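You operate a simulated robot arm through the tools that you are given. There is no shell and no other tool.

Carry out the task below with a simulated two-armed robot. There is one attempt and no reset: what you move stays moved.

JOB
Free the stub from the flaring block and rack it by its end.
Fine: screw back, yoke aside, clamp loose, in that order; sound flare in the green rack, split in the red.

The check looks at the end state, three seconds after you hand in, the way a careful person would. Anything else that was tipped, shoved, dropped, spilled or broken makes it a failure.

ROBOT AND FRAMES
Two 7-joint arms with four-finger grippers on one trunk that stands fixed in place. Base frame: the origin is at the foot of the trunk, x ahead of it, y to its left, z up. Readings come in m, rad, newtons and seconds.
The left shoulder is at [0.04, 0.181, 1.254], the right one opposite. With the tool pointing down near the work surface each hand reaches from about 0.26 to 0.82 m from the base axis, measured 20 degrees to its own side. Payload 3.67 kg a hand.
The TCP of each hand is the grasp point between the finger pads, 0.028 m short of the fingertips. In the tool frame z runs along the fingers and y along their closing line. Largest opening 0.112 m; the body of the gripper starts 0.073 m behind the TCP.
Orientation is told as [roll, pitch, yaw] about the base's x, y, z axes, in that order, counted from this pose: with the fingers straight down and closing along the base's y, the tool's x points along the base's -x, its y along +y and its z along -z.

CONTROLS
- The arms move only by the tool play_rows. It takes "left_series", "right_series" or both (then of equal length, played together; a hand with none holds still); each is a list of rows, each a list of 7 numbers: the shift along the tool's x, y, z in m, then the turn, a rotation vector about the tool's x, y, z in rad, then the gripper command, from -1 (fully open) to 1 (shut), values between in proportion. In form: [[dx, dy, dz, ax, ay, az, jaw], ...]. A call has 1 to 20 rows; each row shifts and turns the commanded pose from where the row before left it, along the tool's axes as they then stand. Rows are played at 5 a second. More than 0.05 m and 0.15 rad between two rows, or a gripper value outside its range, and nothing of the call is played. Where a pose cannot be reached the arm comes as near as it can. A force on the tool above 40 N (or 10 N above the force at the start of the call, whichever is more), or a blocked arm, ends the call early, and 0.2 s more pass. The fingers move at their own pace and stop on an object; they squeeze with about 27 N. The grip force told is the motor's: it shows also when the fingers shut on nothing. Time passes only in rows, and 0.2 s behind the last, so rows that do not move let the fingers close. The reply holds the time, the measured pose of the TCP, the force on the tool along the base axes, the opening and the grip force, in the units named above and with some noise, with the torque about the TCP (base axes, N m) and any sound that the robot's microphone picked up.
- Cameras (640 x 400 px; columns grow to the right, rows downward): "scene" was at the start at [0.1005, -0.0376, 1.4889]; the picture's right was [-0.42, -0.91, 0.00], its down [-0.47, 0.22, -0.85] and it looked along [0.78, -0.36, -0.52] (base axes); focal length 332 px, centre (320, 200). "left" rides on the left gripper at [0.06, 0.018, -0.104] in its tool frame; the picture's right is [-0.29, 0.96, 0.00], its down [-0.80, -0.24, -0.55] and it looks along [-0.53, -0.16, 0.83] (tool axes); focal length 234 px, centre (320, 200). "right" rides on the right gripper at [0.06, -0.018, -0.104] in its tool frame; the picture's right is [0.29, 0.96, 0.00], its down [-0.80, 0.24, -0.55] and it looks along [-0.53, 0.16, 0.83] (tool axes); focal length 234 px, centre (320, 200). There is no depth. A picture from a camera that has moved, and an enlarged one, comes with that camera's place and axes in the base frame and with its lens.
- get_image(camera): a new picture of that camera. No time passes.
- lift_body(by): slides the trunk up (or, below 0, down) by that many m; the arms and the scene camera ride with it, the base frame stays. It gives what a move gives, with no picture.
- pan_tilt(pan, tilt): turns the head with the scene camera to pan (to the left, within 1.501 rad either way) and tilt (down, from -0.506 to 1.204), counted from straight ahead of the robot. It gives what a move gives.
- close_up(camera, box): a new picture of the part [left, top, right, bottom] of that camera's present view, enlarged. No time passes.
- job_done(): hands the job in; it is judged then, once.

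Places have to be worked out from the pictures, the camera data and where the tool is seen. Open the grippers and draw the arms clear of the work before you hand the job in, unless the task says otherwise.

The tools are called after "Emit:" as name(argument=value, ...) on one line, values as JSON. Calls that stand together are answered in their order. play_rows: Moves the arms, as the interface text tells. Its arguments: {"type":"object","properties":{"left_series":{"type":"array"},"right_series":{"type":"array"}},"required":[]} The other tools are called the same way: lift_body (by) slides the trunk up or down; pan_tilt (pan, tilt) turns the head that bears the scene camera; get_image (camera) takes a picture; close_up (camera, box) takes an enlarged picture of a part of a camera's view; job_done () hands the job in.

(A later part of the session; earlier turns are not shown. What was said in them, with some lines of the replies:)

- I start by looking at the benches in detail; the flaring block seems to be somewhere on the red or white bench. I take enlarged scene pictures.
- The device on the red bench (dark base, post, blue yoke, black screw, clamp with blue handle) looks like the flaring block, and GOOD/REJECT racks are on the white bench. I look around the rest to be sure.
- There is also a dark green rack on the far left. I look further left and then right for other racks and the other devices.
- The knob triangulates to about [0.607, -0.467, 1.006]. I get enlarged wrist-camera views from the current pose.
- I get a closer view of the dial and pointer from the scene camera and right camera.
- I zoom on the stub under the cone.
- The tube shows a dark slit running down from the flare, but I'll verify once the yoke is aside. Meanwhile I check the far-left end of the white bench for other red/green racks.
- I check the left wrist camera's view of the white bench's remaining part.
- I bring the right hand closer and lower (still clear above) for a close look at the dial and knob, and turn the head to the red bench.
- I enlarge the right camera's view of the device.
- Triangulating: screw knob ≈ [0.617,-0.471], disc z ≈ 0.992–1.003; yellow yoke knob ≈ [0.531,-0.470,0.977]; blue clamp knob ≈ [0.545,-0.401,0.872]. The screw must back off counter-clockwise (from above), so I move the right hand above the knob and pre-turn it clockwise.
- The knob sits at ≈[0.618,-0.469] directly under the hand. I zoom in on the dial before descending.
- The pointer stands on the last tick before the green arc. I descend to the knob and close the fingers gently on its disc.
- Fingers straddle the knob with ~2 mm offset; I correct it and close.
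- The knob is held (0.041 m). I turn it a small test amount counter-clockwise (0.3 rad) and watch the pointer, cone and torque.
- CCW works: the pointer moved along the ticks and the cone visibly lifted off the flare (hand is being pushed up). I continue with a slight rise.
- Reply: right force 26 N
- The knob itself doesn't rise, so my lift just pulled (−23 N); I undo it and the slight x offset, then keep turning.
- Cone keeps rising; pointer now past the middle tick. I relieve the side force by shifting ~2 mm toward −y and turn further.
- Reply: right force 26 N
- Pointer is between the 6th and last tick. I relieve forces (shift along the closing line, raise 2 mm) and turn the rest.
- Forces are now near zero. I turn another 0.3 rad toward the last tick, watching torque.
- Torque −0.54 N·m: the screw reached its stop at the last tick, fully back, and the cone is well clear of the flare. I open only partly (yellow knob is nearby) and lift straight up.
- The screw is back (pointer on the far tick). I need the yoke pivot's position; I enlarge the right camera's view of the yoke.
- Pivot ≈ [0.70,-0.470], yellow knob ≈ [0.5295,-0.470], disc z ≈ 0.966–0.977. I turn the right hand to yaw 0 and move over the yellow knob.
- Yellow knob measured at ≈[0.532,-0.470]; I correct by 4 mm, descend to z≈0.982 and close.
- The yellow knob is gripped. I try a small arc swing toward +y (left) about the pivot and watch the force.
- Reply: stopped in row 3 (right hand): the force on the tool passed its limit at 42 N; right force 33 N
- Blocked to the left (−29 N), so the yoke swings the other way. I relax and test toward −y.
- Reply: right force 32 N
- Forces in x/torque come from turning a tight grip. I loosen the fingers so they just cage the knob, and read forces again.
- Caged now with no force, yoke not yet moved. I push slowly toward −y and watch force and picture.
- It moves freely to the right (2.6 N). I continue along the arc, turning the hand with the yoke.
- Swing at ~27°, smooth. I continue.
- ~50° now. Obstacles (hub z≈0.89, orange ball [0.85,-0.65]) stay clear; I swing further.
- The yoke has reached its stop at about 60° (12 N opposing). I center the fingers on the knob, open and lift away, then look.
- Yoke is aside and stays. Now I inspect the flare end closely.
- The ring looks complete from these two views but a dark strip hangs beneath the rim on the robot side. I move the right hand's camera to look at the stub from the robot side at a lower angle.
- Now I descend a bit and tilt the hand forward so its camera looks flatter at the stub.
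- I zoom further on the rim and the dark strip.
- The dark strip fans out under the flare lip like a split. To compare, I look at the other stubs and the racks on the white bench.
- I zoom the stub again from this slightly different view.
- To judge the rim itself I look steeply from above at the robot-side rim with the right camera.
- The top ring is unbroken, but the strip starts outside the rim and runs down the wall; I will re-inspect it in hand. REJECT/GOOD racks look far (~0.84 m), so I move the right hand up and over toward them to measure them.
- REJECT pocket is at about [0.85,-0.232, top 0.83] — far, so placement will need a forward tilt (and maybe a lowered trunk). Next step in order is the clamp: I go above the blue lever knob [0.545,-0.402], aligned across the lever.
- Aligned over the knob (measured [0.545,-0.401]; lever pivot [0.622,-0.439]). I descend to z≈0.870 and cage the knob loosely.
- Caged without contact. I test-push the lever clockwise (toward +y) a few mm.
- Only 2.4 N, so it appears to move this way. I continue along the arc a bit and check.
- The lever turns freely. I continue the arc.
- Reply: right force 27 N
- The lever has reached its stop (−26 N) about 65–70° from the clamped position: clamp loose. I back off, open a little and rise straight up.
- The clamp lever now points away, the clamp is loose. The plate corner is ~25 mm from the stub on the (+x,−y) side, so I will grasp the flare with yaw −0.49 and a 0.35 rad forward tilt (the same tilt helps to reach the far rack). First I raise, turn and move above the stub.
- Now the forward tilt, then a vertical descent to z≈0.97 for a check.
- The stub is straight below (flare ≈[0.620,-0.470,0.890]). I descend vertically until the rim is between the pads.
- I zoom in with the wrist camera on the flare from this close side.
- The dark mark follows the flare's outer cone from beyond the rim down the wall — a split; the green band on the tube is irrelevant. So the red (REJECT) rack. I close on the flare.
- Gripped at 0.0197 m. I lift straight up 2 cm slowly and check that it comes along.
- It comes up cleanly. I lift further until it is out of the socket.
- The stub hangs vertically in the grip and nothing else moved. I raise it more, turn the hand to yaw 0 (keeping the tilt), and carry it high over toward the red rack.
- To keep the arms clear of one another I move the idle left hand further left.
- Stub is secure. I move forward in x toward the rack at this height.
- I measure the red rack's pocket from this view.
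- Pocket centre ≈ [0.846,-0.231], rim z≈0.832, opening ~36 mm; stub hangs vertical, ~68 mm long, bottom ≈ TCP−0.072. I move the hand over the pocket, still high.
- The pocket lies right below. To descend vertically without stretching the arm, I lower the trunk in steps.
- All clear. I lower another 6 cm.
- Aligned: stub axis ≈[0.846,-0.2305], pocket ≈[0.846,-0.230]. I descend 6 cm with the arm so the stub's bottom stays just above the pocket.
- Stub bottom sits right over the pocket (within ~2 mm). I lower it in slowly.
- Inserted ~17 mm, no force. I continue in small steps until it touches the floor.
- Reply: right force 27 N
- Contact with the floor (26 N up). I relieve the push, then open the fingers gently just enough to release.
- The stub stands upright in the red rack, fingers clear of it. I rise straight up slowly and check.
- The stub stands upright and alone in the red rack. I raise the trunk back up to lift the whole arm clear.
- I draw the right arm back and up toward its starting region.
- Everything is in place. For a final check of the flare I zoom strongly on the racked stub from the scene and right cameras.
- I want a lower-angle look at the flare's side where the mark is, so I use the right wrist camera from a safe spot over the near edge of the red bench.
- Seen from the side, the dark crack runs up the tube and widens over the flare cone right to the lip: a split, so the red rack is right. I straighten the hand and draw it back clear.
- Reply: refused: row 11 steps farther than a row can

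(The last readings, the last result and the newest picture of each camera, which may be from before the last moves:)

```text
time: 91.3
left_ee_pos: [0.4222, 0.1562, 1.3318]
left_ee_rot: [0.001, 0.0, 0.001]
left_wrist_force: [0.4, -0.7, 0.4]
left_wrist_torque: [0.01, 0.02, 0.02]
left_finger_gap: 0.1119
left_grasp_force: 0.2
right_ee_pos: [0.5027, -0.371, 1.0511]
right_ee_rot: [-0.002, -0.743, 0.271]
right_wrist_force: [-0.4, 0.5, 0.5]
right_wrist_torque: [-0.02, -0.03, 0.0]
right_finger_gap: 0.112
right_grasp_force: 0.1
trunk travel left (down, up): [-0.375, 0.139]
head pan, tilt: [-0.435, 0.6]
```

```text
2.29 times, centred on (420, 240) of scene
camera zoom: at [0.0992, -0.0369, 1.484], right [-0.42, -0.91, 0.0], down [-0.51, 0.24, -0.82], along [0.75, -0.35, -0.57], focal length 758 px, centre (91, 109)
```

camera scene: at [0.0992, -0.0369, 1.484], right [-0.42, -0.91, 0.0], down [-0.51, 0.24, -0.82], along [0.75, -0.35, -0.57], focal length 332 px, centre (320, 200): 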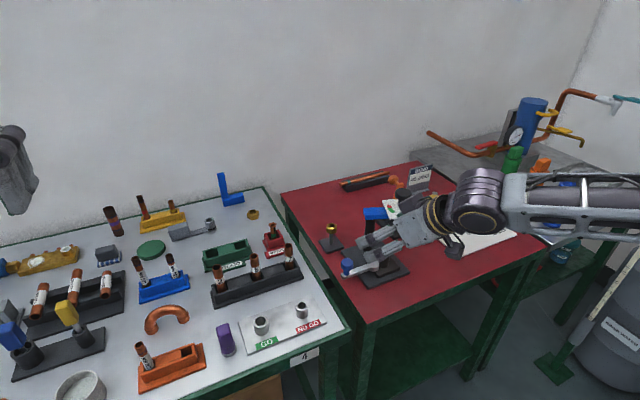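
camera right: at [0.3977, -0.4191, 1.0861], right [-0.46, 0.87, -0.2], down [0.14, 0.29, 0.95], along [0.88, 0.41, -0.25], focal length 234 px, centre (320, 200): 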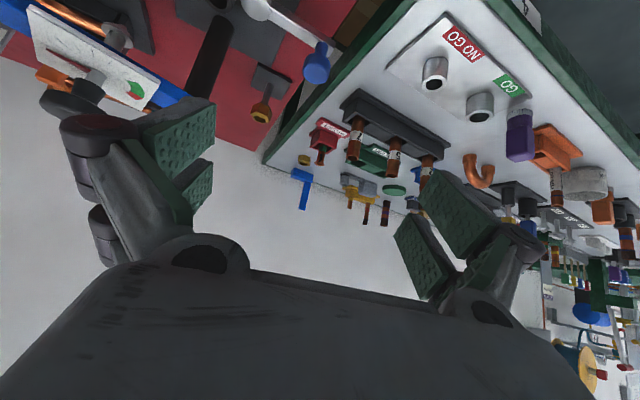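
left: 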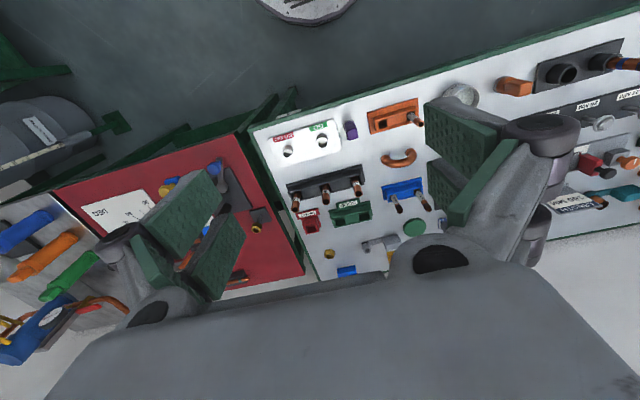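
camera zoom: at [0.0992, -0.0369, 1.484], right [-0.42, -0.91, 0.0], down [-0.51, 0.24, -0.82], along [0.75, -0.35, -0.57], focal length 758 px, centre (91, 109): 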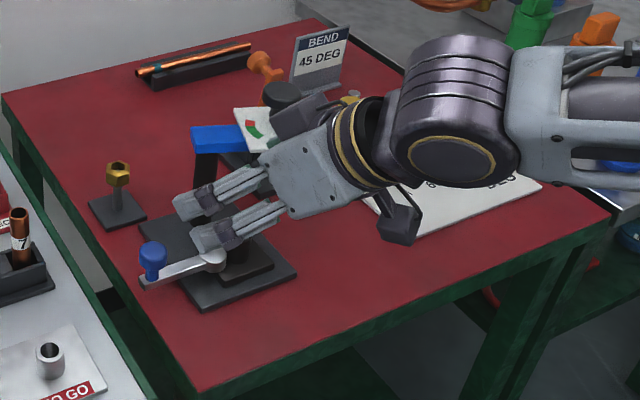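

One row was too long and nothing moved; I resend the retraction with shorter steps.

Emit:
play_rows(right_series=[[0, 0, 0, 0, 0.1237, 0, -1], [0, 0, 0, 0, 0.1237, 0, -1], [0, 0, 0, 0, 0.1237, 0, -1], [0, 0, 0, 0, 0.1237, 0, -1], [0, 0, 0, 0, 0.1237, 0, -1], [0, 0, 0, 0, 0.1237, 0, -1], [0, 0, 0, 0, 0, 0.135, -1], [0, 0, 0, 0, 0, 0.135, -1], [0.02, -0.012, -0.04, 0, 0, 0, -1], [0.024, -0.015, -0.036, 0, 0, 0, -1], [0.024, -0.015, -0.036, 0, 0, 0, -1], [0.024, -0.015, -0.036, 0, 0, 0, -1], [0.024, -0.015, -0.036, 0, 0, 0, -1], [0, 0, 0, 0, 0, 0, -1]])

Emit:
get_image(camera="scene")

Emit:
close_up(camera="scene", box=[250, 160, 530, 320])

```text
time: 94.3
left_ee_pos: [0.4225, 0.1565, 1.3295]
left_ee_rot: [0.0, -0.001, 0.002]
left_wrist_force: [-0.3, 0.4, -0.2]
left_wrist_torque: [0.0, 0.01, 0.01]
left_finger_gap: 0.1121
left_grasp_force: 0.0
right_ee_pos: [0.3905, -0.4429, 1.2229]
right_ee_rot: [0.007, 0.0, -0.007]
right_wrist_force: [0.5, -0.4, 0.2]
right_wrist_torque: [0.01, 0.03, -0.01]
right_finger_gap: 0.1121
right_grasp_force: 0.2
right hand out of reach, approached as far as the arm can: row 13
trunk travel left (down, up): [-0.375, 0.139]
head pan, tilt: [-0.435, 0.6]
```

```text
taken
camera scene: at [0.0995, -0.0367, 1.4839], right [-0.42, -0.91, 0.0], down [-0.51, 0.24, -0.82], along [0.75, -0.35, -0.57], focal length 332 px, centre (320, 200)
```

scene: 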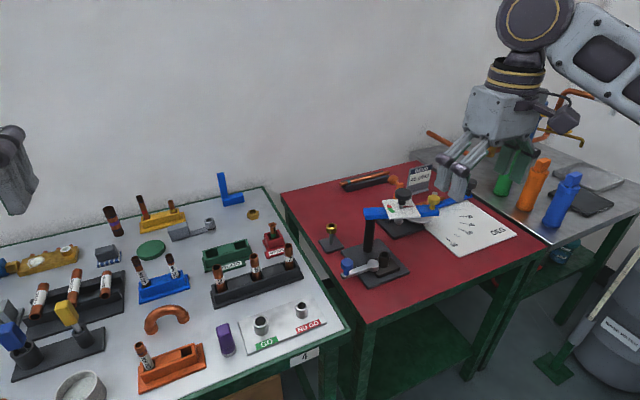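

```text
2.29 times, centred on (390, 240) of scene
camera zoom: at [0.0995, -0.0367, 1.4839], right [-0.42, -0.91, 0.0], down [-0.51, 0.24, -0.82], along [0.75, -0.35, -0.57], focal length 758 px, centre (160, 109)
```

zoom: 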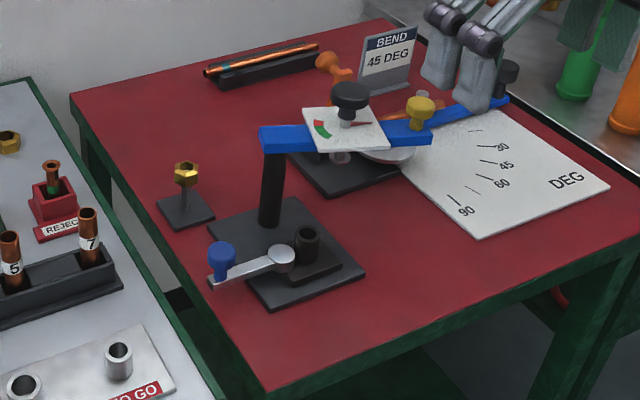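

The screw is back, the yoke aside and the clamp loose. The split stub stands in the red rack, nothing else has moved, and both hands are open and clear. I hand the job in.

Emit:
job_done()

```text
The job is handed in.
```

The stub is out of the flaring block and standing upright in the red REJECT rack, and I've handed the job in.

- **Order:** I turned the screw counter-clockwise to its stop. Then I swung the yoke right to its stop, about 60°, and turned the clamp lever to its stop. Only after that did I lift the stub out.
- **Why red:** I judged the flare split. A dark crack runs up the tube and widens over the outside of the flare to the lip. From straight above the ring looks unbroken, so the call rests on the side views I took after racking it.
- **One wrong push:** I first tried to swing the yoke left, and it hit its stop at about 42 N. Nothing shifted, and it then swung right with almost no force.

Nothing else on the benches looks disturbed in the last pictures. Both grippers are open and both arms are clear of the work.
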